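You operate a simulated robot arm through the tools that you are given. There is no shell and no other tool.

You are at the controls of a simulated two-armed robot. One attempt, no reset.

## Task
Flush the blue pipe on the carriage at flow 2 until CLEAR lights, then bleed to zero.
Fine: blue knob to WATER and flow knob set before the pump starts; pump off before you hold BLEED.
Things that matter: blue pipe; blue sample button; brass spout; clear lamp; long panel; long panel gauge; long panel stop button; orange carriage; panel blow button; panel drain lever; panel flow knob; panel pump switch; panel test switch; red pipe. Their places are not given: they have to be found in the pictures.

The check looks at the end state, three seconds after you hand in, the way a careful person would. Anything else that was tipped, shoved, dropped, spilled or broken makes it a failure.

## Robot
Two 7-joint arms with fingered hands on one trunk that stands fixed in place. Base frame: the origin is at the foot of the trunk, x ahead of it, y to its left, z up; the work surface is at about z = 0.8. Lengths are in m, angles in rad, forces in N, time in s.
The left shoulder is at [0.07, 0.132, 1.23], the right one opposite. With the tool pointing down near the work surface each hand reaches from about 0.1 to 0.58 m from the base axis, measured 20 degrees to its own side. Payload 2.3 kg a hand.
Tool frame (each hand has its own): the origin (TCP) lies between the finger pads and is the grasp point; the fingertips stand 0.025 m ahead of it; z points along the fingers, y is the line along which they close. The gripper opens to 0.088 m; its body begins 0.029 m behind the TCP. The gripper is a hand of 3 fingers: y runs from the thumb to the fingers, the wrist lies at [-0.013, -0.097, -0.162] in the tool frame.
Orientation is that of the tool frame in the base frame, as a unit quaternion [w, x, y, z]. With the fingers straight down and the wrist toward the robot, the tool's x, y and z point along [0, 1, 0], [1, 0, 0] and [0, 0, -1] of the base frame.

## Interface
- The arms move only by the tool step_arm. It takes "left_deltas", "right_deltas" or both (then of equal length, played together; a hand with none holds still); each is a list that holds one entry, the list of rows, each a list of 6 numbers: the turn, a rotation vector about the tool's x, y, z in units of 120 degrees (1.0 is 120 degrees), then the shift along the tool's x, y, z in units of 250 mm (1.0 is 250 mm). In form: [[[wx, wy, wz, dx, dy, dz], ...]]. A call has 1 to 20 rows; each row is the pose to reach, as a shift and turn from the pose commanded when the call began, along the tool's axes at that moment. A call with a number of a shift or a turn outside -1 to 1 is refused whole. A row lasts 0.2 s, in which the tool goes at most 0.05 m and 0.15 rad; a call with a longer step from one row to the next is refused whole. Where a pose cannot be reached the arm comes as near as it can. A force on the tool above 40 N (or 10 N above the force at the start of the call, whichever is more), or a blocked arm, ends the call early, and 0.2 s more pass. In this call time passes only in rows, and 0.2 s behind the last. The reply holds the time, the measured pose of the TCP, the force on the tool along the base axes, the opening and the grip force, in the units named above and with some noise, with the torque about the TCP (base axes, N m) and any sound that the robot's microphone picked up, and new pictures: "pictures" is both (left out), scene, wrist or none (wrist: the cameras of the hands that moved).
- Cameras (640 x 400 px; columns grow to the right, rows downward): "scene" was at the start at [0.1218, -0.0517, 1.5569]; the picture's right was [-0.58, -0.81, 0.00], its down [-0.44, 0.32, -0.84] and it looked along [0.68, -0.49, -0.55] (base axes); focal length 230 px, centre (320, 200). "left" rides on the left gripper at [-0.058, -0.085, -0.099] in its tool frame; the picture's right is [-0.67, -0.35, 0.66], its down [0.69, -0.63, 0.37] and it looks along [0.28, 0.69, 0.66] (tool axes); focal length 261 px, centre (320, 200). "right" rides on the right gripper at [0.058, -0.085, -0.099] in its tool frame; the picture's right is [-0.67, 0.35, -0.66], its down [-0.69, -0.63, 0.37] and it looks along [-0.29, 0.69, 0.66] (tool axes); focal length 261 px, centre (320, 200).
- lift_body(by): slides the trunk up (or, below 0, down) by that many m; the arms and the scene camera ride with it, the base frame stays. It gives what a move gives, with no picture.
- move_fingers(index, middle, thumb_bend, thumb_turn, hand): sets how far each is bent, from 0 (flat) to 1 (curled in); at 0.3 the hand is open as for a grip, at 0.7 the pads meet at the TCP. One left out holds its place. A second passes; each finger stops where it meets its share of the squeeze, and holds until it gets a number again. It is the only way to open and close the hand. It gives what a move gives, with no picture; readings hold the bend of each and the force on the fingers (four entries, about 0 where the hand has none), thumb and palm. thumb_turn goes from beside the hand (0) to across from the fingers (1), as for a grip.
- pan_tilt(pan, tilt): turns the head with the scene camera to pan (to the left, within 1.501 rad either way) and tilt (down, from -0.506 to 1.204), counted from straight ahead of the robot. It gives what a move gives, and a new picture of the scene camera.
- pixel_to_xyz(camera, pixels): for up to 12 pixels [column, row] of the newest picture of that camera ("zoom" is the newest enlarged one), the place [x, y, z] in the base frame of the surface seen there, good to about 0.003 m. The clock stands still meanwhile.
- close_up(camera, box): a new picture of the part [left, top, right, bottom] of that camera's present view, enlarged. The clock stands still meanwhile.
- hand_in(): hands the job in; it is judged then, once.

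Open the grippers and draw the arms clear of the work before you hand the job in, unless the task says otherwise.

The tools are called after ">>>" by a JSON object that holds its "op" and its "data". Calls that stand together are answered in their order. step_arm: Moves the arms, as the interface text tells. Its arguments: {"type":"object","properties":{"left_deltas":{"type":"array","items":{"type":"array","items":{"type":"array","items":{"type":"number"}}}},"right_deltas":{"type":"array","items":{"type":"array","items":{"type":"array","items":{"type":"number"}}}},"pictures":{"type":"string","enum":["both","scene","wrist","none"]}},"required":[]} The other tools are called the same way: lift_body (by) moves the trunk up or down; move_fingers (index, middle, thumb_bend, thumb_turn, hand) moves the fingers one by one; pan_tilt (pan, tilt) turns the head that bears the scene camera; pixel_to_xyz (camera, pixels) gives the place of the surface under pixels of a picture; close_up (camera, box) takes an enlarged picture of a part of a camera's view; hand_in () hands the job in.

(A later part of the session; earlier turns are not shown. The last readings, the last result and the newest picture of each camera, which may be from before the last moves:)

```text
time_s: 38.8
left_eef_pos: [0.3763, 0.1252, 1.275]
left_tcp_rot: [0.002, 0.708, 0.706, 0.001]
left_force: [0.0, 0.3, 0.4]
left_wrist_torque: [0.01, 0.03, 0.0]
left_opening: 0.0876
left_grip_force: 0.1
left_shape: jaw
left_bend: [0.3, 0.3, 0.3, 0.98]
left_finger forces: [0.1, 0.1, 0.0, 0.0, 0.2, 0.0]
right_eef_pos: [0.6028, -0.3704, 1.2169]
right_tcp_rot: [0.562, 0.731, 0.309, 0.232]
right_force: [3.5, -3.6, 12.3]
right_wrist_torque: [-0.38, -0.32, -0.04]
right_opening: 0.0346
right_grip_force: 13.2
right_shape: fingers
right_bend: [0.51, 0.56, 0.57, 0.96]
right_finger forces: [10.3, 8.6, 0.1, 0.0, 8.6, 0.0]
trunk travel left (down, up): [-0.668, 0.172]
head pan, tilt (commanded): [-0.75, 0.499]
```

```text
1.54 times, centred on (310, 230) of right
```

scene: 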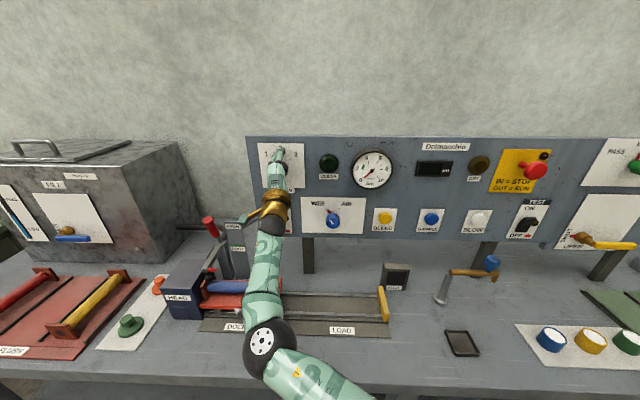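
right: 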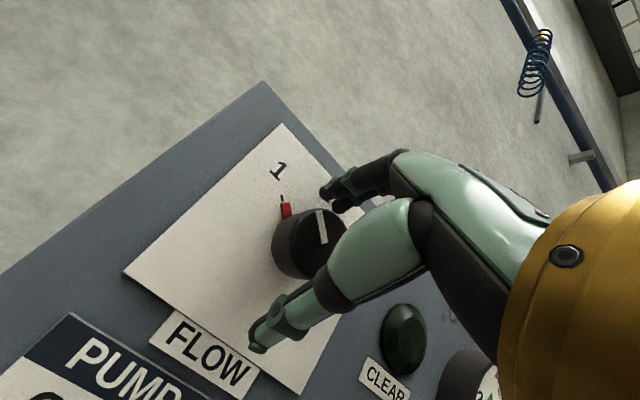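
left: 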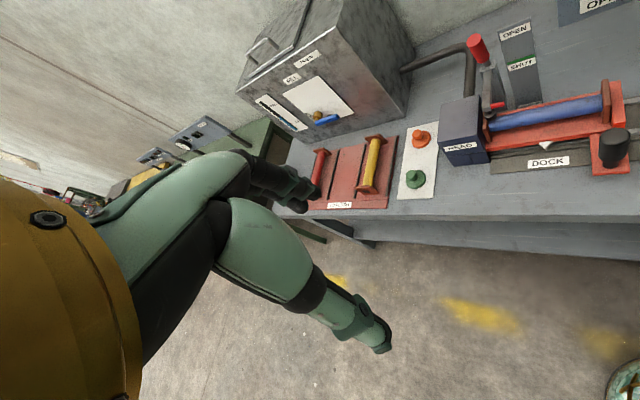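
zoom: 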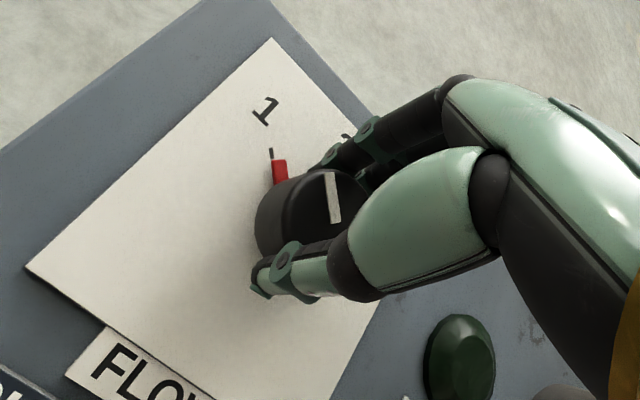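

Gripped with ~13 N. I now turn about the panel normal (tool components (0, 0.259, 0.966)) by 24° first and check reach.

>>> {"op": "step_arm", "data": {"right_deltas": [[[0, 0.0129, 0.0483, 0, 0, 0], [0, 0.0259, 0.0966, 0, 0, 0], [0, 0.0388, 0.1449, 0, 0, 0], [0, 0.0518, 0.1932, 0, 0, 0]]], "pictures": "both"}}

>>> {"op": "close_up", "data": {"camera": "right", "box": [160, 100, 460, 360]}}

```text
time_s: 39.8
left_eef_pos: [0.3753, 0.1246, 1.2761]
left_tcp_rot: [0.001, 0.707, 0.707, 0.001]
left_force: [0.6, -0.6, -0.4]
left_wrist_torque: [0.0, 0.01, -0.01]
left_opening: 0.0874
left_grip_force: 0.1
left_shape: jaw
left_bend: [0.3, 0.3, 0.3, 0.98]
left_finger forces: [0.0, 0.0, 0.0, 0.1, 0.0, 0.1]
right_eef_pos: [0.6007, -0.3701, 1.2178]
right_tcp_rot: [0.486, 0.765, 0.185, 0.379]
right_force: [-0.3, -4.9, 8.2]
right_wrist_torque: [-0.31, -0.26, -0.23]
right_opening: 0.0347
right_grip_force: 13.7
right_shape: fingers
right_bend: [0.51, 0.56, 0.58, 0.96]
right_finger forces: [10.2, 8.1, 0.1, 0.0, 9.6, 0.1]
trunk travel left (down, up): [-0.668, 0.172]
head pan, tilt (commanded): [-0.75, 0.499]
```

scene: 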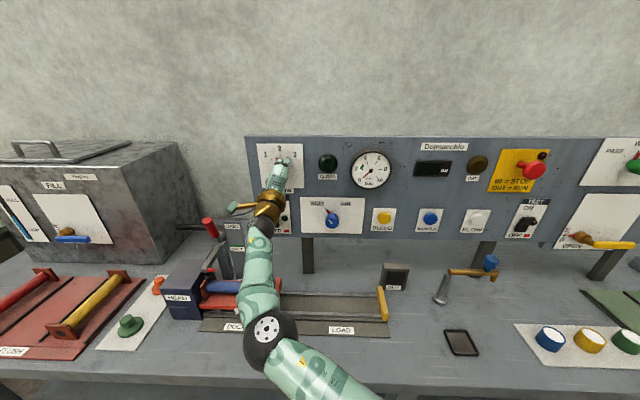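
right: 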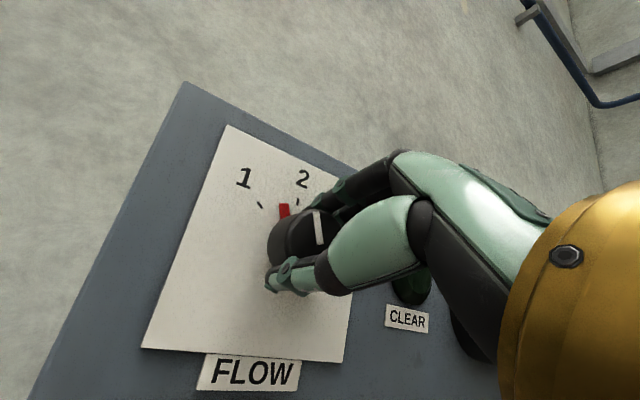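

```text
1.54 times, centred on (310, 230) of right
```

zoom: 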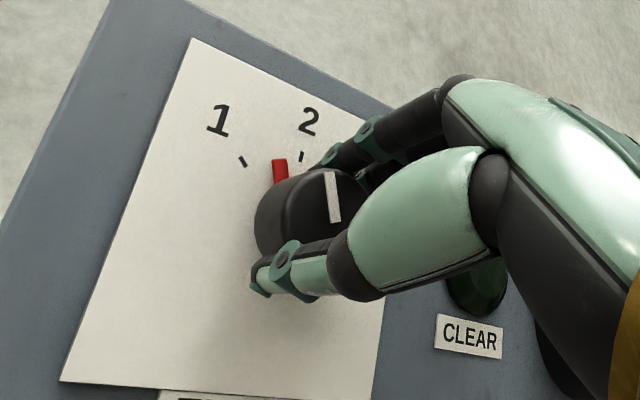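

The red pointer has turned halfway between 1 and 2, moving with the hand, no flags. I continue another 21°.

>>> {"op": "step_arm", "data": {"right_deltas": [[[0, 0.0116, 0.0435, 0, 0, 0], [0, 0.0233, 0.0869, 0, 0, 0], [0, 0.0349, 0.1304, 0, 0, 0], [0, 0.0453, 0.169, 0, 0, 0]]], "pictures": "both"}}

>>> {"op": "close_up", "data": {"camera": "right", "box": [160, 100, 460, 360]}}

>>> {"op": "close_up", "data": {"camera": "scene", "box": [245, 130, 345, 200]}}

```text
time_s: 40.8
left_eef_pos: [0.3735, 0.1238, 1.2755]
left_tcp_rot: [0.001, 0.708, 0.707, 0.002]
left_force: [-0.4, -0.2, 0.3]
left_wrist_torque: [0.01, -0.02, -0.01]
left_opening: 0.0879
left_grip_force: 0.0
left_shape: jaw
left_bend: [0.3, 0.3, 0.3, 0.98]
left_finger forces: [0.0, 0.1, 0.0, 0.0, 0.0, 0.1]
right_eef_pos: [0.6002, -0.3716, 1.2161]
right_tcp_rot: [0.402, 0.767, 0.07, 0.495]
right_force: [-3.9, -4.2, 2.7]
right_wrist_torque: [-0.17, -0.17, -0.37]
right_opening: 0.0346
right_grip_force: 13.9
right_shape: fingers
right_bend: [0.51, 0.56, 0.58, 0.96]
right_finger forces: [9.1, 8.1, 0.1, 0.0, 10.9, 0.0]
trunk travel left (down, up): [-0.668, 0.172]
head pan, tilt (commanded): [-0.75, 0.499]
```

scene: 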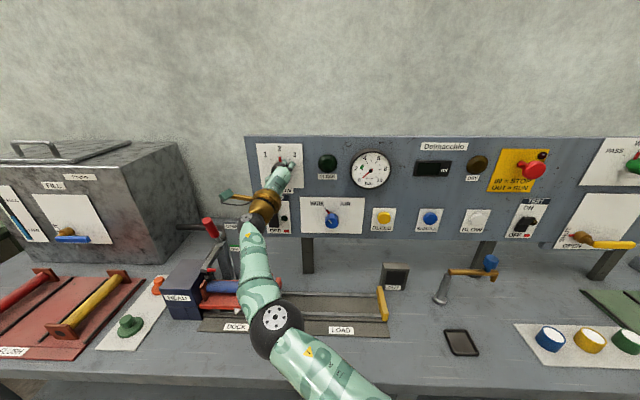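
right: 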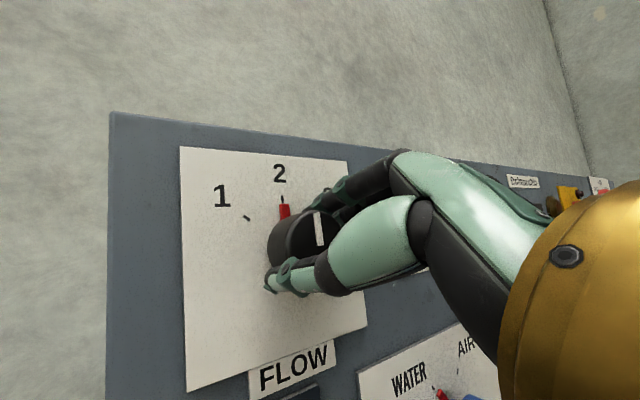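

```text
1.54 times, centred on (310, 230) of right
```

zoom: 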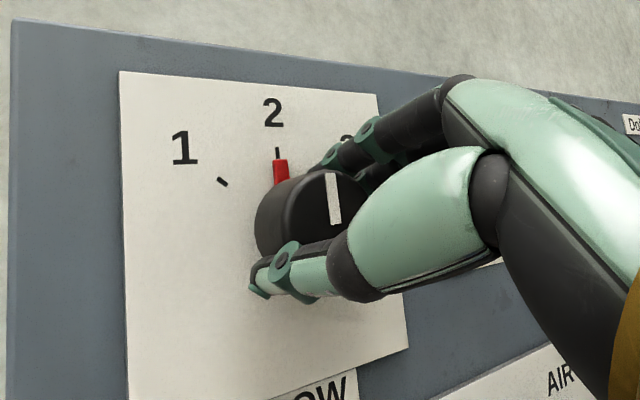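

```text
5.71 times, centred on (295, 165) of scene
```

zoom: 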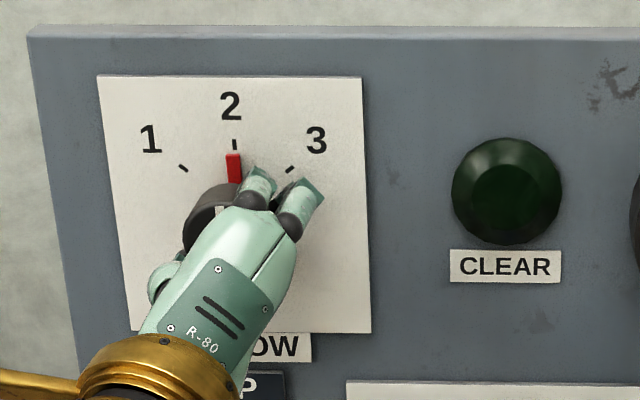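

The red pointer is exactly at the 2 tick. I release by opening the fingers and then back off along the panel normal.

>>> {"op": "move_fingers", "data": {"hand": "right", "index": 0.3, "middle": 0.3, "thumb_bend": 0.3}}

>>> {"op": "step_arm", "data": {"right_deltas": [[[0, 0, 0, 0, -0.0259, -0.0966], [0, 0, 0, 0, -0.0518, -0.1932], [0, 0, 0, 0, -0.0776, -0.29]]], "pictures": "both"}}

>>> {"op": "close_up", "data": {"camera": "scene", "box": [245, 130, 405, 250]}}

```text
time_s: 41.8
left_eef_pos: [0.3776, 0.1268, 1.2751]
left_tcp_rot: [0.001, 0.708, 0.706, 0.0]
left_force: [-0.1, 0.1, -0.4]
left_wrist_torque: [0.02, 0.0, -0.02]
left_opening: 0.0877
left_grip_force: 0.0
left_shape: jaw
left_bend: [0.3, 0.3, 0.3, 0.98]
left_finger forces: [0.0, 0.0, 0.0, 0.0, 0.0, 0.1]
right_eef_pos: [0.6044, -0.3683, 1.216]
right_tcp_rot: [0.402, 0.768, 0.071, 0.494]
right_force: [0.8, 0.1, 1.2]
right_wrist_torque: [-0.02, -0.02, 0.02]
right_opening: 0.0845
right_grip_force: 0.1
right_shape: fingers
right_bend: [0.3, 0.3, 0.3, 0.97]
right_finger forces: [0.1, 0.0, 0.0, 0.0, 0.0, 0.0]
trunk travel left (down, up): [-0.668, 0.172]
head pan, tilt (commanded): [-0.75, 0.499]
```

```text
time_s: 42.6
left_eef_pos: [0.3783, 0.1267, 1.2753]
left_tcp_rot: [0.001, 0.708, 0.707, 0.001]
left_force: [-0.3, -0.1, 0.3]
left_wrist_torque: [0.0, 0.04, -0.03]
left_opening: 0.0873
left_grip_force: 0.1
left_shape: jaw
left_bend: [0.3, 0.3, 0.3, 0.98]
left_finger forces: [0.1, 0.1, 0.0, 0.0, 0.0, 0.0]
right_eef_pos: [0.5509, -0.3408, 1.2043]
right_tcp_rot: [0.412, 0.769, 0.055, 0.486]
right_force: [-0.2, 0.0, 0.3]
right_wrist_torque: [0.03, -0.01, 0.01]
right_opening: 0.0846
right_grip_force: 0.0
right_shape: fingers
right_bend: [0.3, 0.3, 0.3, 0.97]
right_finger forces: [0.0, 0.0, 0.0, 0.1, 0.1, 0.0]
right hand out of reach, approached as far as the arm can: row 2, 3
trunk travel left (down, up): [-0.668, 0.172]
head pan, tilt (commanded): [-0.75, 0.499]
```

scene: 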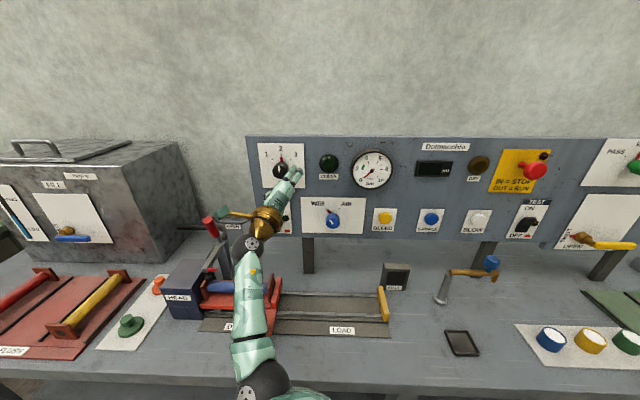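
right: 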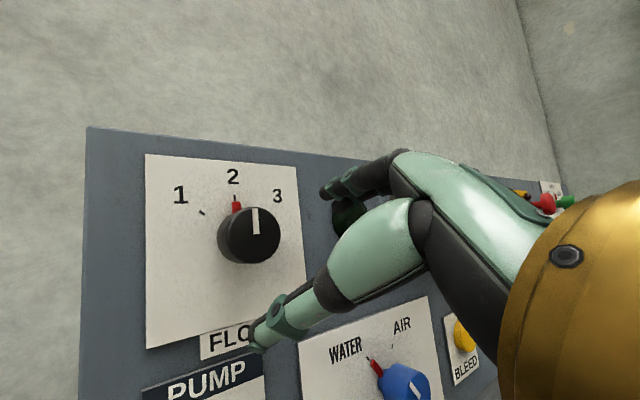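

```text
3.33 times, centred on (325, 190) of scene
```

zoom: 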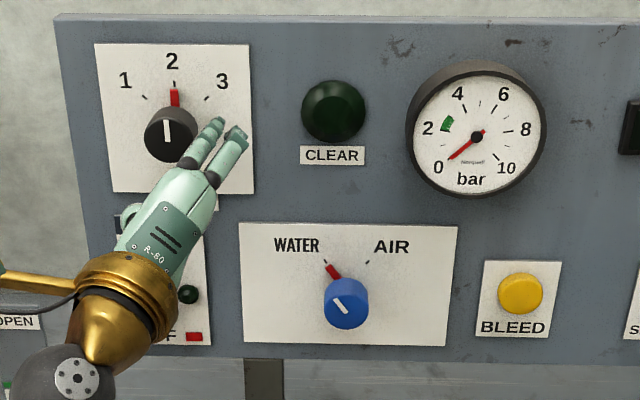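

Flow = 2 and blue = WATER, pump still OFF. Before pumping I check the stop button (IN=STOP/OUT=RUN at ~(534,170)) and take a good look at the pump rocker.

>>> {"op": "close_up", "data": {"camera": "scene", "box": [480, 130, 640, 260]}}

>>> {"op": "pixel_to_xyz", "data": {"camera": "scene", "pixels": [[534, 170], [520, 170], [510, 185], [288, 225], [288, 205]]}}

>>> {"op": "close_up", "data": {"camera": "scene", "box": [170, 190, 300, 340]}}

```text
3.08 times, centred on (560, 195) of scene
```

zoom: 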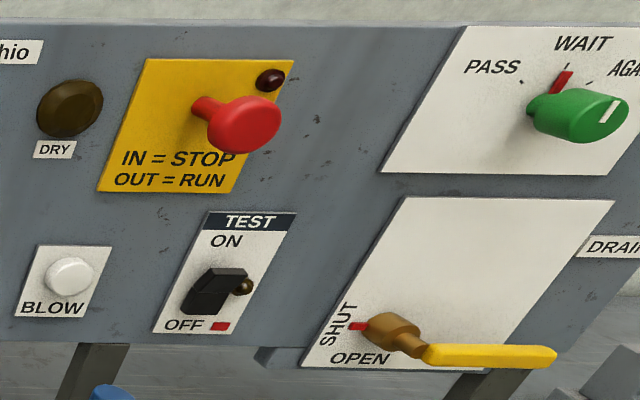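

```text
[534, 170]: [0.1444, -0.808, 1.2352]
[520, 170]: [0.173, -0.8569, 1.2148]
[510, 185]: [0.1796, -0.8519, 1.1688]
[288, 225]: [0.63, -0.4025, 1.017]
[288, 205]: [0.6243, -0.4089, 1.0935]
```

```text
2.67 times, centred on (235, 265) of scene
```

zoom: 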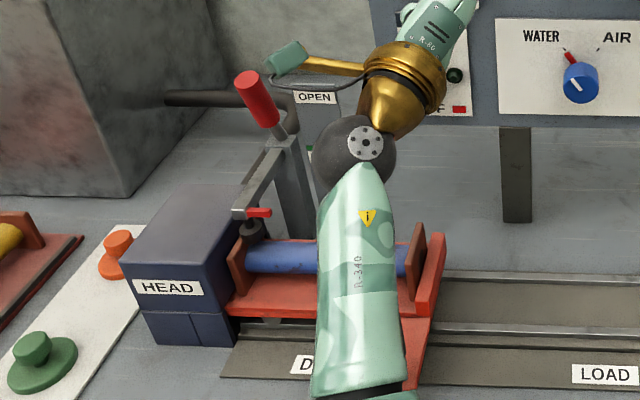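

STOP is out (RUN) and the drain valve is at SHUT. I check the elbow/forearm clearance over the carriage handle (elbow px ~(255,380), forearm ~(250,310)).

>>> {"op": "pan_tilt", "data": {"pan": -0.75, "tilt": 0.95}}

```text
time_s: 43.5
left_eef_pos: [0.3779, 0.1258, 1.2751]
left_tcp_rot: [0.0, 0.708, 0.706, 0.001]
left_force: [0.1, 0.9, 0.1]
left_wrist_torque: [0.01, 0.01, 0.0]
left_opening: 0.0876
left_grip_force: 0.0
left_shape: jaw
left_bend: [0.3, 0.3, 0.3, 0.98]
left_finger forces: [0.0, 0.1, 0.0, 0.0, 0.1, 0.0]
right_eef_pos: [0.552, -0.341, 1.2048]
right_tcp_rot: [0.412, 0.769, 0.054, 0.486]
right_force: [0.4, -0.1, 0.9]
right_wrist_torque: [0.01, 0.01, 0.0]
right_opening: 0.0844
right_grip_force: 0.0
right_shape: fingers
right_bend: [0.3, 0.3, 0.3, 0.97]
right_finger forces: [0.0, 0.0, 0.0, 0.0, 0.0, 0.0]
trunk travel left (down, up): [-0.668, 0.172]
head pan, tilt (commanded): [-0.75, 0.949]
```

scene: 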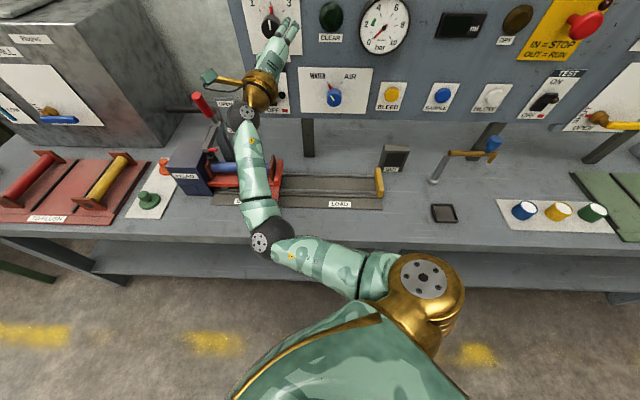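

>>> {"op": "pixel_to_xyz", "data": {"camera": "scene", "pixels": [[270, 243], [262, 215], [252, 165], [244, 113], [330, 262], [425, 275], [208, 76], [203, 103], [230, 80]]}}

>>> {"op": "close_up", "data": {"camera": "scene", "box": [140, 0, 400, 290]}}

```text
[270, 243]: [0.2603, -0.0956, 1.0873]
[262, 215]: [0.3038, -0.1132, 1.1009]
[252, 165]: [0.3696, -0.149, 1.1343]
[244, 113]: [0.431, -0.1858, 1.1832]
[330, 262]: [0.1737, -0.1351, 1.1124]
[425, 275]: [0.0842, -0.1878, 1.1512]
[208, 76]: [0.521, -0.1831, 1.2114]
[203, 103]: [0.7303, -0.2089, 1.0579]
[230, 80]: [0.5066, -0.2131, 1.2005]
```

```text
1.38 times, centred on (270, 145) of scene
```

zoom: 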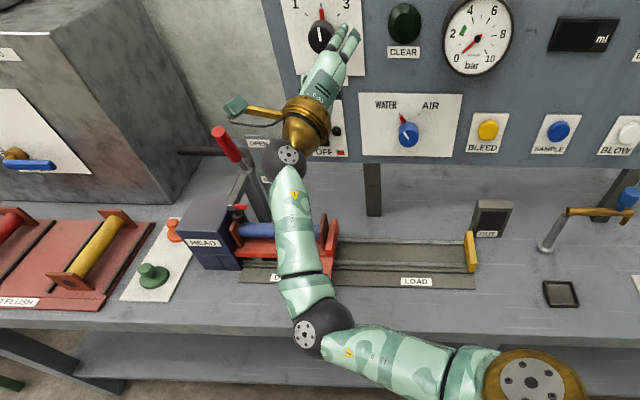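

The arm is well clear (forearm z≈1.05+, handle 0.945). I move in front of the pump switch with the hand pitched 25° down and yawed 15° left, standing off at d≈0.61, and close the fingers into a pinch to press with.

>>> {"op": "step_arm", "data": {"right_deltas": [[[0.0165, 0, -0.0493, -0.022, -0.053, 0.002], [0.0329, 0, -0.0986, -0.045, -0.105, 0.005], [0.0494, 0, -0.1479, -0.067, -0.158, 0.008], [0.0658, 0, -0.1972, -0.09, -0.21, 0.01], [0.0823, 0, -0.2465, -0.112, -0.263, 0.013], [0.0987, 0, -0.2958, -0.134, -0.315, 0.016], [0.1152, 0, -0.3451, -0.157, -0.368, 0.019], [0.1316, 0, -0.3944, -0.179, -0.42, 0.021]]], "pictures": "none"}}

>>> {"op": "move_fingers", "data": {"hand": "right", "index": 0.68, "middle": 0.68, "thumb_bend": 0.68}}

>>> {"op": "pan_tilt", "data": {"pan": -0.65, "tilt": 0.5}}

>>> {"op": "close_up", "data": {"camera": "right", "box": [0, 0, 640, 400]}}

```text
time_s: 45.3
left_eef_pos: [0.3783, 0.1264, 1.2752]
left_tcp_rot: [0.0, 0.708, 0.706, 0.001]
left_force: [0.5, -0.9, 0.3]
left_wrist_torque: [0.01, 0.02, -0.01]
left_opening: 0.0873
left_grip_force: 0.1
left_shape: jaw
left_bend: [0.3, 0.3, 0.3, 0.98]
left_finger forces: [0.1, 0.1, 0.1, 0.0, 0.0, 0.0]
right_eef_pos: [0.565, -0.2946, 1.1024]
right_tcp_rot: [0.46, 0.723, 0.436, 0.274]
right_force: [0.1, -0.4, 0.7]
right_wrist_torque: [-0.02, 0.03, 0.0]
right_opening: 0.0846
right_grip_force: 0.0
right_shape: fingers
right_bend: [0.3, 0.3, 0.3, 0.97]
right_finger forces: [0.0, 0.0, 0.0, 0.0, 0.0, 0.0]
right hand out of reach, approached as far as the arm can: row 8
trunk travel left (down, up): [-0.668, 0.172]
head pan, tilt (commanded): [-0.75, 0.949]
```

```text
time_s: 46.3
left_eef_pos: [0.3774, 0.1256, 1.2752]
left_tcp_rot: [0.0, 0.708, 0.707, 0.0]
left_force: [0.1, -0.5, 0.0]
left_wrist_torque: [-0.02, 0.0, -0.01]
left_opening: 0.0876
left_grip_force: 0.2
left_shape: jaw
left_bend: [0.3, 0.3, 0.3, 0.98]
left_finger forces: [0.0, 0.0, 0.0, 0.0, 0.0, 0.1]
right_eef_pos: [0.5638, -0.2952, 1.1011]
right_tcp_rot: [0.459, 0.724, 0.435, 0.275]
right_force: [-0.1, -0.7, 0.3]
right_wrist_torque: [-0.03, 0.0, 0.0]
right_opening: 0.0032
right_grip_force: 0.1
right_shape: fingers
right_bend: [0.68, 0.68, 0.68, 0.97]
right_finger forces: [0.1, 0.0, 0.0, 0.1, 0.0, 0.0]
trunk travel left (down, up): [-0.668, 0.172]
head pan, tilt (commanded): [-0.75, 0.949]
```

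```text
time_s: 47.2
left_eef_pos: [0.3779, 0.1268, 1.2751]
left_tcp_rot: [0.001, 0.708, 0.707, 0.001]
left_force: [-0.4, 0.1, 0.0]
left_wrist_torque: [-0.02, 0.0, -0.01]
left_opening: 0.0873
left_grip_force: 0.0
left_shape: jaw
left_bend: [0.3, 0.3, 0.3, 0.98]
left_finger forces: [0.0, 0.0, 0.0, 0.0, 0.0, 0.0]
right_eef_pos: [0.5648, -0.2935, 1.1031]
right_tcp_rot: [0.459, 0.725, 0.435, 0.274]
right_force: [0.1, 0.6, -0.3]
right_wrist_torque: [0.01, -0.03, 0.0]
right_opening: 0.0032
right_grip_force: 0.1
right_shape: fingers
right_bend: [0.68, 0.68, 0.68, 0.97]
right_finger forces: [0.0, 0.0, 0.0, 0.0, 0.0, 0.0]
trunk travel left (down, up): [-0.668, 0.172]
head pan, tilt (commanded): [-0.649, 0.499]
```

scene: 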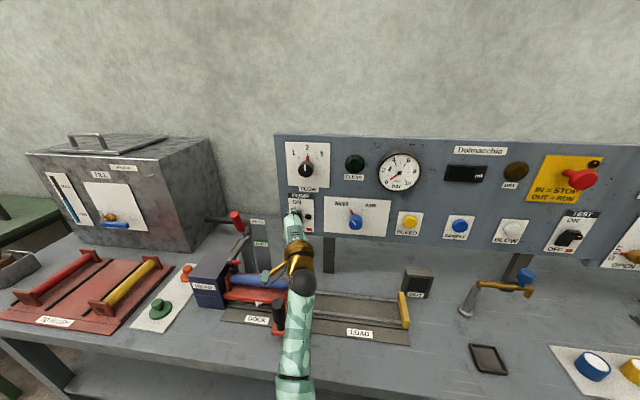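

```text
1.00 times, centred on (320, 200) of right (not enlarged: the box is as wide or as high as the picture)
```

zoom: 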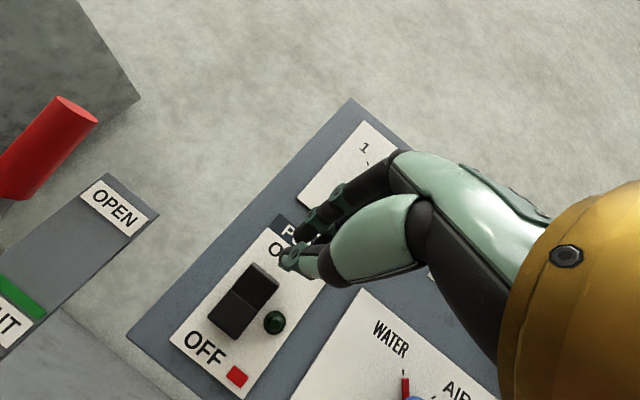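

The right camera sees the rocker well: ON half at ~(262,284), OFF half at ~(236,313), fingertips at ~(290,258)/(310,225). I measure them.

>>> {"op": "pixel_to_xyz", "data": {"camera": "right", "pixels": [[262, 284], [252, 272], [272, 280], [250, 300], [236, 313], [225, 320], [243, 330], [290, 260], [303, 235], [318, 215], [274, 322], [300, 300]]}}

>>> {"op": "close_up", "data": {"camera": "right", "box": [180, 180, 360, 380]}}

```text
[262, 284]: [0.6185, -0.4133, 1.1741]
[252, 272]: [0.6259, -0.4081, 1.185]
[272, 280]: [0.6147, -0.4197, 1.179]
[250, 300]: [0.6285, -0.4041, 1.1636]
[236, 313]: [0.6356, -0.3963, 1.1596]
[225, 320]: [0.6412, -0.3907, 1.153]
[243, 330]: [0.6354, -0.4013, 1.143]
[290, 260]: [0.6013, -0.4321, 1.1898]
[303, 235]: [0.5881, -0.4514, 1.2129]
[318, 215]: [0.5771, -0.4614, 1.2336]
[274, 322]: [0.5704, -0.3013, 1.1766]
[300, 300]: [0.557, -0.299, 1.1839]
```

```text
2.00 times, centred on (270, 280) of right
```

zoom: 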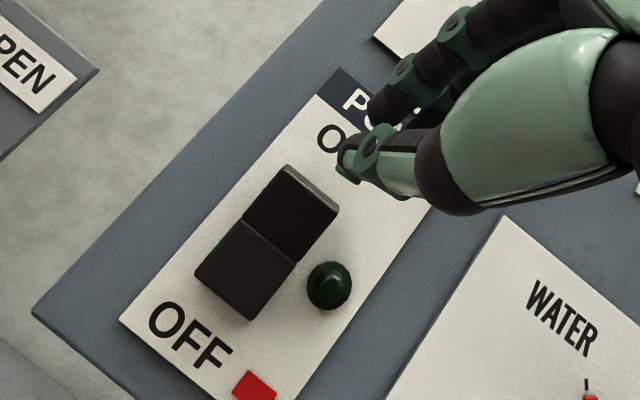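

Those used an older right picture; I measure again with the enlarged picture just taken.

>>> {"op": "pixel_to_xyz", "data": {"camera": "zoom", "pixels": [[290, 215], [300, 190], [325, 212], [268, 245], [245, 270], [215, 270], [250, 305], [345, 155], [380, 110], [330, 285], [275, 180], [360, 190]]}}

```text
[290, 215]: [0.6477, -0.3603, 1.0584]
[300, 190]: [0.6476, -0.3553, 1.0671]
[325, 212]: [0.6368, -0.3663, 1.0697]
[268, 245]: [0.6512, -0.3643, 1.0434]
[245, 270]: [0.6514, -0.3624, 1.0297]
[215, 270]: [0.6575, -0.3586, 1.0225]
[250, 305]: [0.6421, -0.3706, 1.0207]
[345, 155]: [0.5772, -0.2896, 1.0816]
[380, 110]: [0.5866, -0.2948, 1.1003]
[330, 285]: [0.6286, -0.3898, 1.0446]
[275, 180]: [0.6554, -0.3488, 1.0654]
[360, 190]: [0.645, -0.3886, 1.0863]
```

ON half: s≈−0.203, z≈1.045–1.073, face d≈0.709–0.712; OFF half d≈0.717 (pressed in). The pinch tip is at s≈−0.198, d≈0.628, z≈1.09; I bring it down to z≈1.053 and forward to d≈0.686, still not touching.

>>> {"op": "step_arm", "data": {"right_deltas": [[[0, 0, 0, -0.017, -0.07, 0.06], [0, 0, 0, -0.034, -0.06, 0.15], [0, 0, 0, -0.05, -0.0384, 0.279]]], "pictures": "both"}}

>>> {"op": "close_up", "data": {"camera": "right", "box": [180, 160, 400, 380]}}

```text
time_s: 48.0
left_eef_pos: [0.3793, 0.1248, 1.2753]
left_tcp_rot: [0.0, 0.708, 0.707, 0.0]
left_force: [0.3, -0.3, 0.3]
left_wrist_torque: [0.0, -0.02, 0.03]
left_opening: 0.0875
left_grip_force: 0.0
left_shape: jaw
left_bend: [0.3, 0.3, 0.3, 0.98]
left_finger forces: [0.0, 0.0, 0.0, 0.1, 0.0, 0.0]
right_eef_pos: [0.6137, -0.3349, 1.0639]
right_tcp_rot: [0.46, 0.722, 0.438, 0.277]
right_force: [0.3, -0.1, -0.2]
right_wrist_torque: [0.01, -0.04, 0.02]
right_opening: 0.003
right_grip_force: 0.1
right_shape: fingers
right_bend: [0.68, 0.68, 0.68, 0.97]
right_finger forces: [0.1, 0.0, 0.1, 0.0, 0.0, 0.1]
right hand out of reach, approached as far as the arm can: row 1, 2
trunk travel left (down, up): [-0.668, 0.172]
head pan, tilt (commanded): [-0.649, 0.499]
```

scene: 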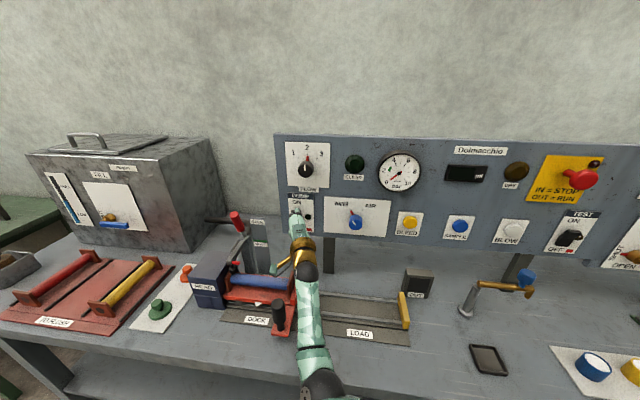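
right: 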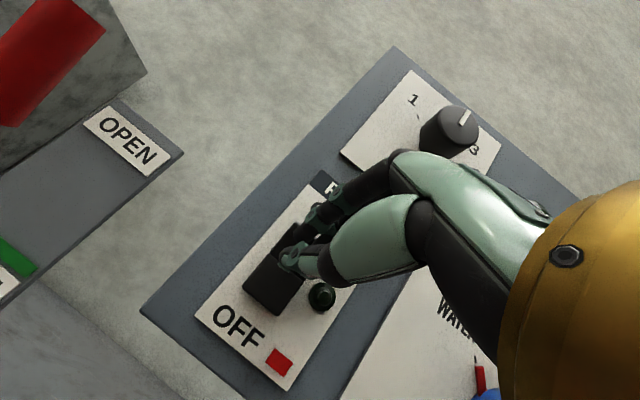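

```text
1.82 times, centred on (290, 270) of right
```

zoom: 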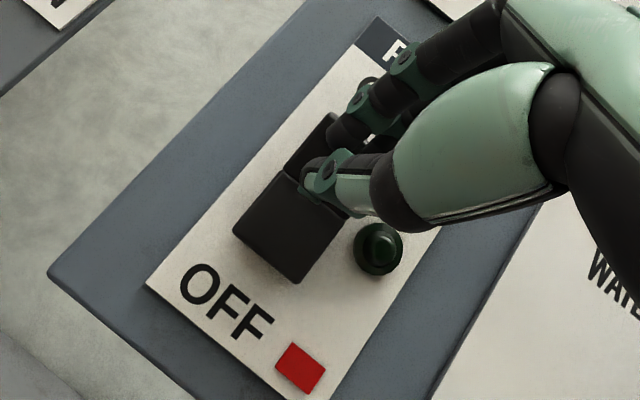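

The pinch tip is centred in front of the ON half (tip d≈0.692, z≈1.053). Both knobs are set, so I press forward up to 3.2 cm in small steps.

>>> {"op": "step_arm", "data": {"right_deltas": [[[0, 0, 0, -0.0093, 0.0131, 0.0277], [0, 0, 0, -0.0186, 0.0262, 0.0554], [0, 0, 0, -0.0279, 0.0394, 0.0831], [0, 0, 0, -0.0349, 0.0492, 0.1039]]], "pictures": "both"}}

>>> {"op": "close_up", "data": {"camera": "scene", "box": [270, 130, 430, 250]}}

>>> {"op": "close_up", "data": {"camera": "right", "box": [180, 160, 400, 380]}}

```text
time_s: 49.0
left_eef_pos: [0.3741, 0.1304, 1.2753]
left_tcp_rot: [0.003, 0.708, 0.706, 0.001]
left_force: [-0.3, -0.1, -0.1]
left_wrist_torque: [-0.01, -0.01, 0.0]
left_opening: 0.0878
left_grip_force: 0.0
left_shape: jaw
left_bend: [0.3, 0.3, 0.3, 0.98]
left_finger forces: [0.0, 0.0, 0.1, 0.0, 0.1, 0.0]
right_eef_pos: [0.6316, -0.3505, 1.0689]
right_tcp_rot: [0.461, 0.719, 0.439, 0.279]
right_force: [-8.3, 8.3, 1.3]
right_wrist_torque: [0.0, -0.01, 0.03]
right_opening: 0.0004
right_grip_force: 5.9
right_shape: fingers
right_bend: [0.7, 0.72, 0.68, 0.97]
right_finger forces: [6.1, 5.5, 0.1, 0.1, 0.0, 0.0]
trunk travel left (down, up): [-0.668, 0.172]
head pan, tilt (commanded): [-0.649, 0.499]
```

scene: 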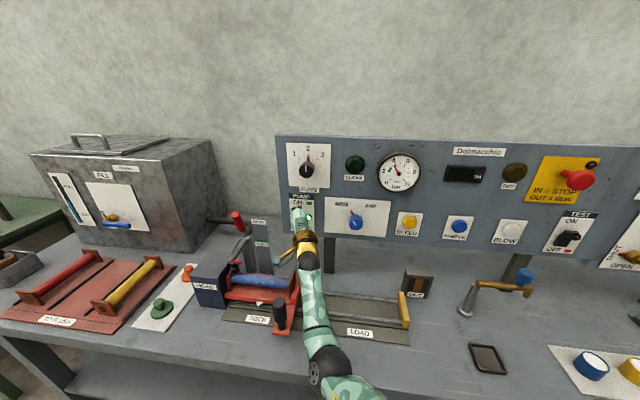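
right: 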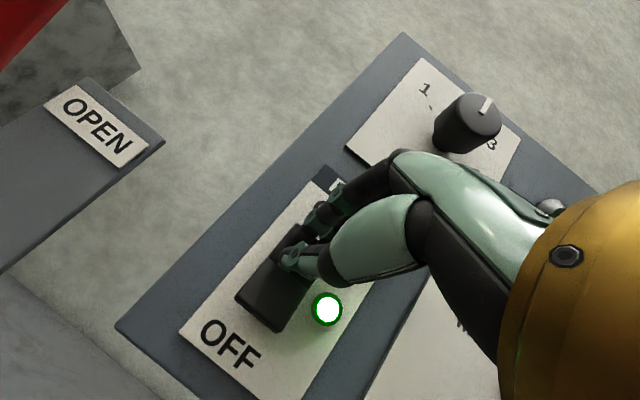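

```text
3.33 times, centred on (350, 190) of scene
```

zoom: 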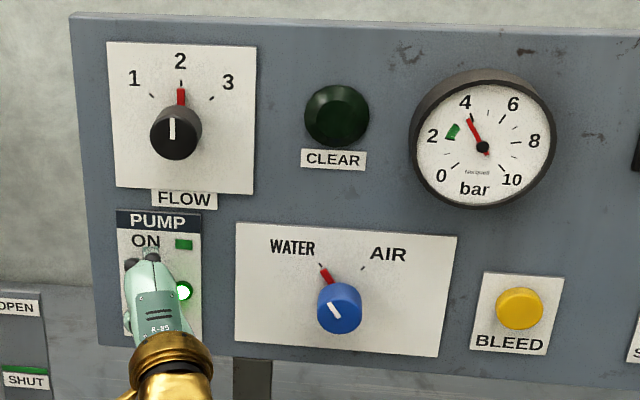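

```text
1.82 times, centred on (290, 270) of right
```

zoom: 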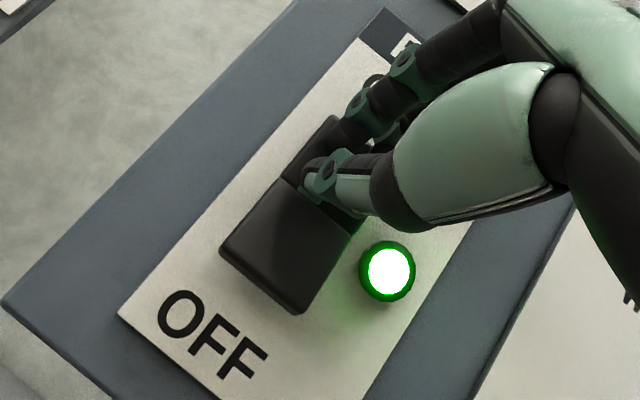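

Pump is on: lamp lit, gauge near 4 bar, WATER and flow 2 set. I back off 3.5 cm and lower the hand to face the OFF half, while watching the CLEAR lamp.

>>> {"op": "step_arm", "data": {"right_deltas": [[[0, 0, 0, 0.023, -0.033, -0.069], [0, 0, 0, 0.041, -0.057, -0.121], [0, 0, 0, 0.041, -0.135, -0.084], [0, 0, 0, 0.041, -0.213, -0.047]]], "pictures": "both"}}

>>> {"op": "close_up", "data": {"camera": "scene", "box": [270, 130, 430, 310]}}

>>> {"op": "close_up", "data": {"camera": "right", "box": [180, 160, 400, 380]}}

```text
time_s: 50.0
left_eef_pos: [0.3786, 0.1254, 1.2756]
left_tcp_rot: [0.001, 0.708, 0.707, 0.001]
left_force: [-0.3, 0.3, 0.9]
left_wrist_torque: [0.01, -0.03, 0.0]
left_opening: 0.0875
left_grip_force: 0.1
left_shape: jaw
left_bend: [0.3, 0.3, 0.3, 0.98]
left_finger forces: [0.0, 0.1, 0.0, 0.1, 0.1, 0.0]
right_eef_pos: [0.6092, -0.3312, 1.0208]
right_tcp_rot: [0.459, 0.721, 0.438, 0.277]
right_force: [0.8, -0.4, 0.3]
right_wrist_torque: [0.02, -0.02, 0.01]
right_opening: 0.0027
right_grip_force: 0.1
right_shape: fingers
right_bend: [0.68, 0.68, 0.68, 0.97]
right_finger forces: [0.0, 0.0, 0.1, 0.0, 0.1, 0.1]
trunk travel left (down, up): [-0.668, 0.172]
head pan, tilt (commanded): [-0.649, 0.499]
```

scene: 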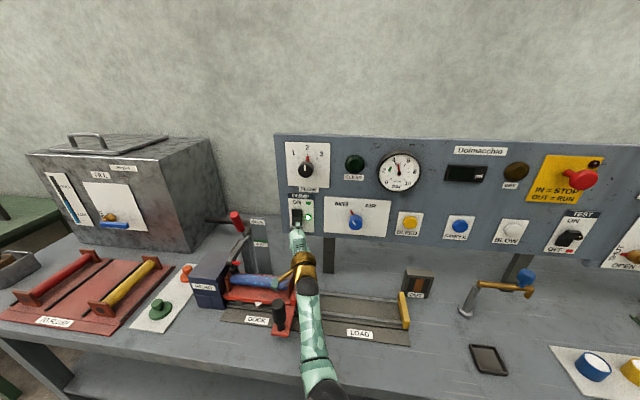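
right: 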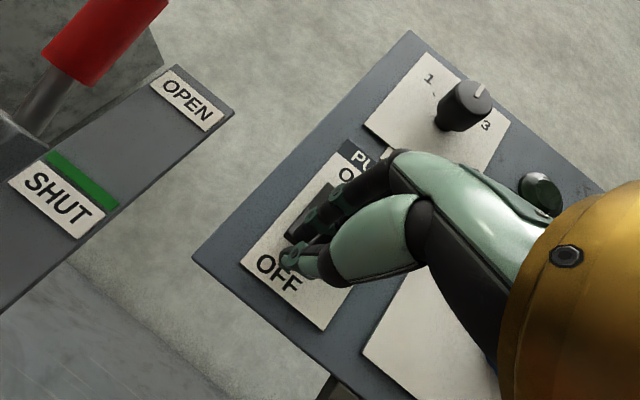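

```text
2.22 times, centred on (350, 220) of scene
```

zoom: 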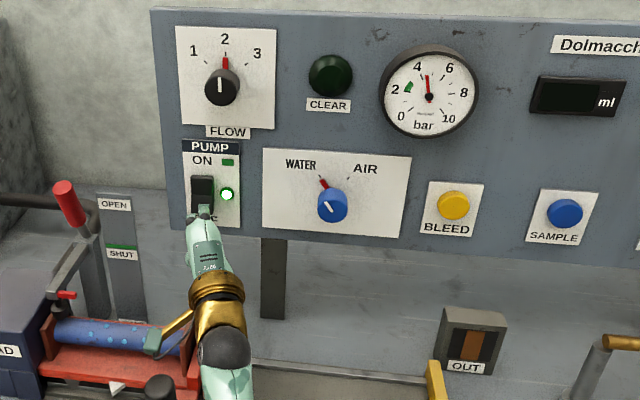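

```text
1.82 times, centred on (290, 270) of right
```

zoom: 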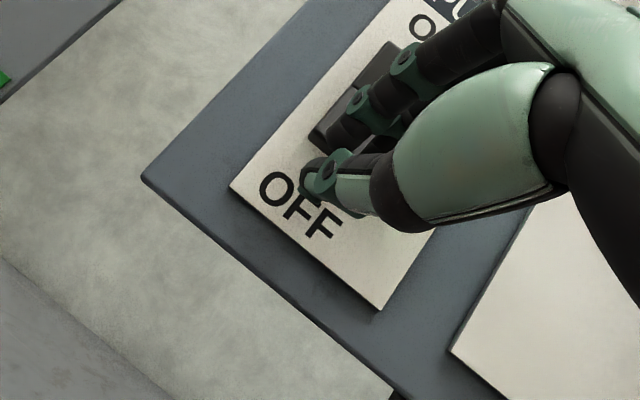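

Brown water runs in OUT, gauge ~4.6 bar, CLEAR still dark. I wait a second in place and check again.

>>> {"op": "step_arm", "data": {"right_deltas": [[[0, 0, 0, 0, 0, 0], [0, 0, 0, 0, 0, 0], [0, 0, 0, 0, 0, 0], [0, 0, 0, 0, 0, 0]]], "pictures": "scene"}}

>>> {"op": "close_up", "data": {"camera": "scene", "box": [270, 130, 450, 310]}}

```text
time_s: 51.0
left_eef_pos: [0.3786, 0.1256, 1.2752]
left_tcp_rot: [0.001, 0.708, 0.707, 0.0]
left_force: [-0.1, 1.0, 0.4]
left_wrist_torque: [0.02, -0.01, -0.01]
left_opening: 0.0877
left_grip_force: 0.0
left_shape: jaw
left_bend: [0.3, 0.3, 0.3, 0.98]
left_finger forces: [0.0, 0.0, 0.0, 0.0, 0.0, 0.1]
right_eef_pos: [0.6087, -0.331, 1.0217]
right_tcp_rot: [0.461, 0.721, 0.437, 0.277]
right_force: [-0.3, -0.6, 0.8]
right_wrist_torque: [-0.04, 0.0, -0.01]
right_opening: 0.0026
right_grip_force: 0.1
right_shape: fingers
right_bend: [0.68, 0.68, 0.68, 0.97]
right_finger forces: [0.0, 0.1, 0.0, 0.0, 0.1, 0.1]
trunk travel left (down, up): [-0.668, 0.172]
head pan, tilt (commanded): [-0.649, 0.499]
```

scene: 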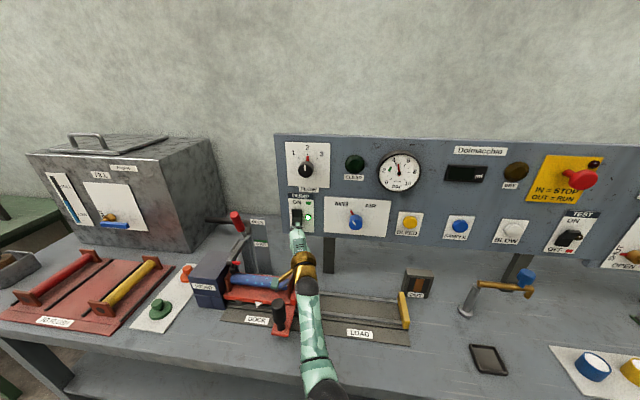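

```text
2.22 times, centred on (360, 220) of scene
```

zoom: 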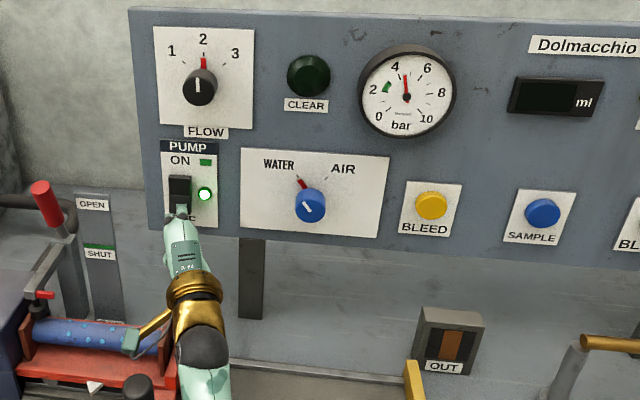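

Pressure steady (~4.7 bar), OUT stream still brown, CLEAR dark. I wait two more seconds.

>>> {"op": "step_arm", "data": {"right_deltas": [[[0, 0, 0, 0, 0, 0], [0, 0, 0, 0, 0, 0], [0, 0, 0, 0, 0, 0], [0, 0, 0, 0, 0, 0], [0, 0, 0, 0, 0, 0], [0, 0, 0, 0, 0, 0], [0, 0, 0, 0, 0, 0], [0, 0, 0, 0, 0, 0], [0, 0, 0, 0, 0, 0]]], "pictures": "scene"}}

>>> {"op": "close_up", "data": {"camera": "scene", "box": [270, 130, 450, 310]}}

```text
time_s: 53.0
left_eef_pos: [0.3779, 0.1253, 1.2761]
left_tcp_rot: [0.0, 0.708, 0.707, 0.001]
left_force: [0.3, 0.7, 0.6]
left_wrist_torque: [0.0, 0.0, 0.02]
left_opening: 0.0878
left_grip_force: 0.1
left_shape: jaw
left_bend: [0.3, 0.3, 0.3, 0.98]
left_finger forces: [0.0, 0.0, 0.0, 0.0, 0.0, 0.0]
right_eef_pos: [0.6095, -0.3311, 1.0206]
right_tcp_rot: [0.461, 0.721, 0.437, 0.277]
right_force: [0.1, 0.4, -0.2]
right_wrist_torque: [0.01, 0.02, -0.02]
right_opening: 0.0026
right_grip_force: 0.1
right_shape: fingers
right_bend: [0.68, 0.68, 0.68, 0.97]
right_finger forces: [0.0, 0.0, 0.0, 0.0, 0.0, 0.1]
trunk travel left (down, up): [-0.668, 0.172]
head pan, tilt (commanded): [-0.649, 0.499]
```

scene: 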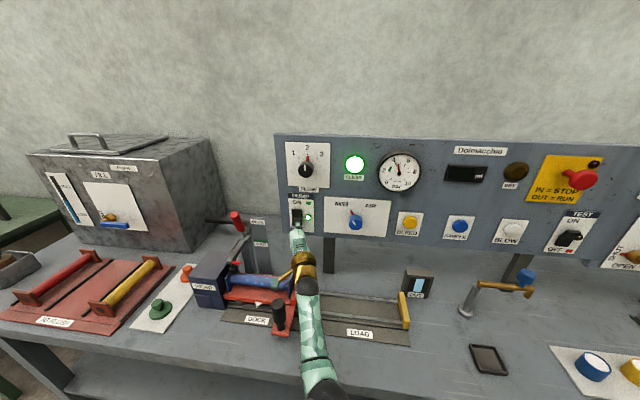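

```text
2.22 times, centred on (360, 220) of scene
```

zoom: 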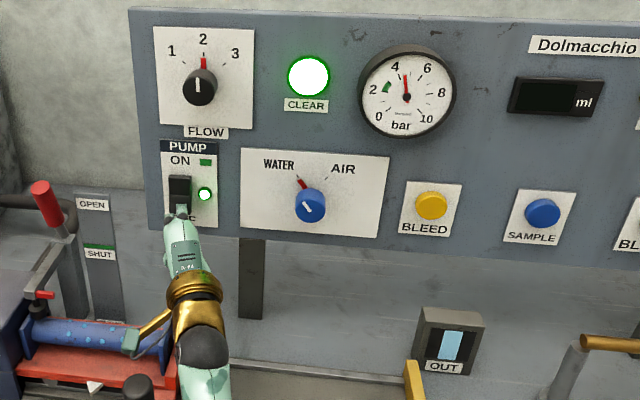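

CLEAR is lit and the OUT stream is clear. I press the OFF half now, moving forward ~3.7 cm in small steps.

>>> {"op": "step_arm", "data": {"right_deltas": [[[0, 0, 0, -0.012, 0.026, 0.029], [0, 0, 0, -0.022, 0.04, 0.06], [0, 0, 0, -0.03, 0.052, 0.086], [0, 0, 0, -0.037, 0.062, 0.106], [0, 0, 0, -0.043, 0.0716, 0.123]]], "pictures": "both"}}

>>> {"op": "close_up", "data": {"camera": "scene", "box": [270, 130, 450, 310]}}

>>> {"op": "close_up", "data": {"camera": "right", "box": [180, 140, 400, 360]}}

```text
time_s: 54.2
left_eef_pos: [0.371, 0.1323, 1.2761]
left_tcp_rot: [0.004, 0.708, 0.707, 0.001]
left_force: [-0.9, 0.2, 0.6]
left_wrist_torque: [0.03, -0.01, 0.03]
left_opening: 0.0877
left_grip_force: 0.0
left_shape: jaw
left_bend: [0.3, 0.3, 0.3, 0.98]
left_finger forces: [0.0, 0.1, 0.0, 0.0, 0.1, 0.0]
right_eef_pos: [0.6317, -0.3504, 1.0289]
right_tcp_rot: [0.462, 0.718, 0.439, 0.279]
right_force: [-11.8, 12.3, 0.4]
right_wrist_torque: [-0.01, -0.06, 0.0]
right_opening: 0.0
right_grip_force: 8.0
right_shape: fingers
right_bend: [0.7, 0.72, 0.68, 0.97]
right_finger forces: [6.1, 10.7, 0.0, 0.1, 0.1, 0.1]
trunk travel left (down, up): [-0.668, 0.172]
head pan, tilt (commanded): [-0.649, 0.499]
```

scene: 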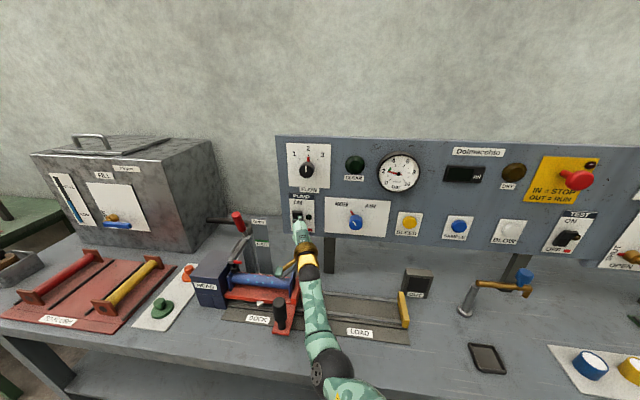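
right: 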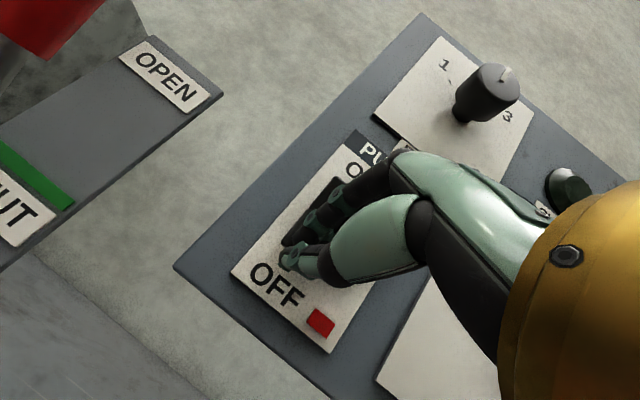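

```text
2.22 times, centred on (360, 220) of scene
```

zoom: 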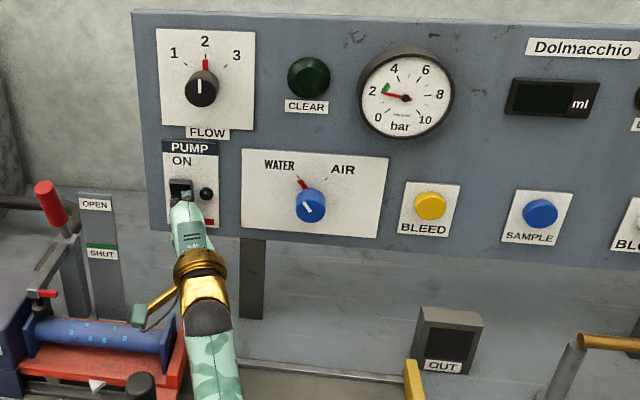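

```text
1.82 times, centred on (290, 250) of right
```

zoom: 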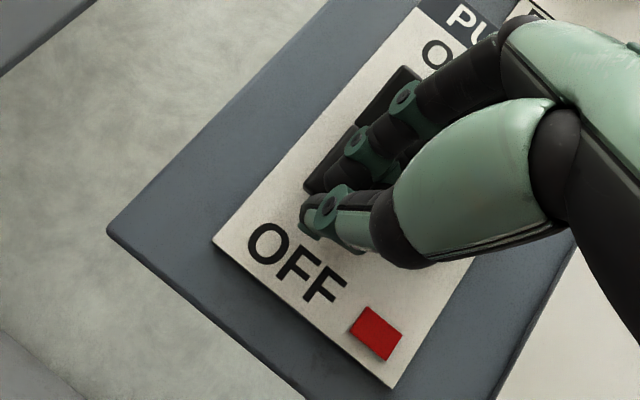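

Pump is off (lamp dark, red OFF flag), gauge down to ~2 bar residual. I back away from the panel and travel right toward the BLEED button, straightening the yaw on the way.

>>> {"op": "step_arm", "data": {"right_deltas": [[[0, 0, 0, 0.0243, -0.0316, -0.0693], [0, 0, 0, 0.0485, -0.0633, -0.1385], [0, 0, 0, 0.0728, -0.0949, -0.2078], [0, -0.0188, 0.009, -0.0796, -0.1159, -0.2517], [0, -0.0376, 0.018, -0.232, -0.1369, -0.2956], [0, -0.0565, 0.0269, -0.3844, -0.158, -0.3394], [0, -0.0753, 0.0358, -0.5368, -0.179, -0.3833], [0, -0.0942, 0.0448, -0.6892, -0.2, -0.4272], [0.0003, -0.113, 0.0537, -0.8416, -0.221, -0.4711]]], "pictures": "both"}}

```text
time_s: 56.2
left_eef_pos: [0.3767, 0.1245, 1.2751]
left_tcp_rot: [0.001, 0.707, 0.707, 0.001]
left_force: [-0.8, -0.3, 0.0]
left_wrist_torque: [0.0, 0.0, 0.03]
left_opening: 0.0876
left_grip_force: 0.0
left_shape: jaw
left_bend: [0.3, 0.3, 0.3, 0.98]
left_finger forces: [0.0, 0.0, 0.1, 0.0, 0.0, 0.1]
right_eef_pos: [0.4237, -0.4815, 1.0222]
right_tcp_rot: [0.492, 0.772, 0.34, 0.217]
right_force: [0.5, -0.1, -0.3]
right_wrist_torque: [0.01, -0.03, 0.03]
right_opening: 0.0031
right_grip_force: 0.0
right_shape: fingers
right_bend: [0.68, 0.68, 0.68, 0.97]
right_finger forces: [0.0, 0.0, 0.0, 0.0, 0.0, 0.0]
right hand out of reach, approached as far as the arm can: row 4, 5, 6, 7, 8
trunk travel left (down, up): [-0.668, 0.172]
head pan, tilt (commanded): [-0.649, 0.499]
```

scene: 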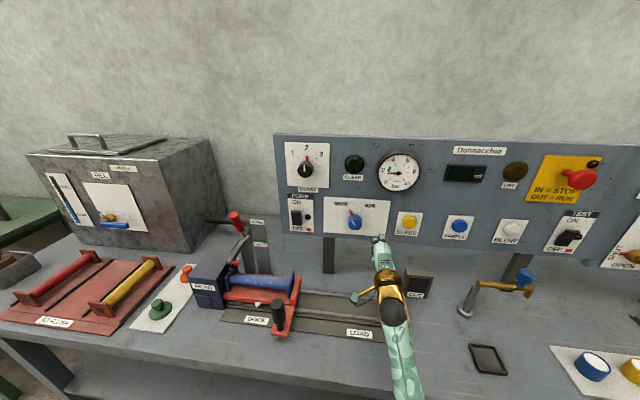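
right: 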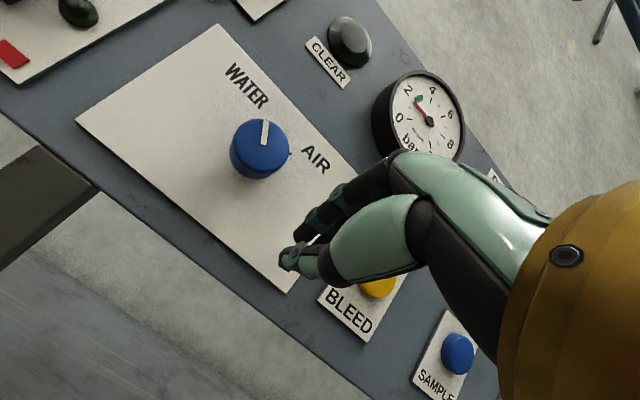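

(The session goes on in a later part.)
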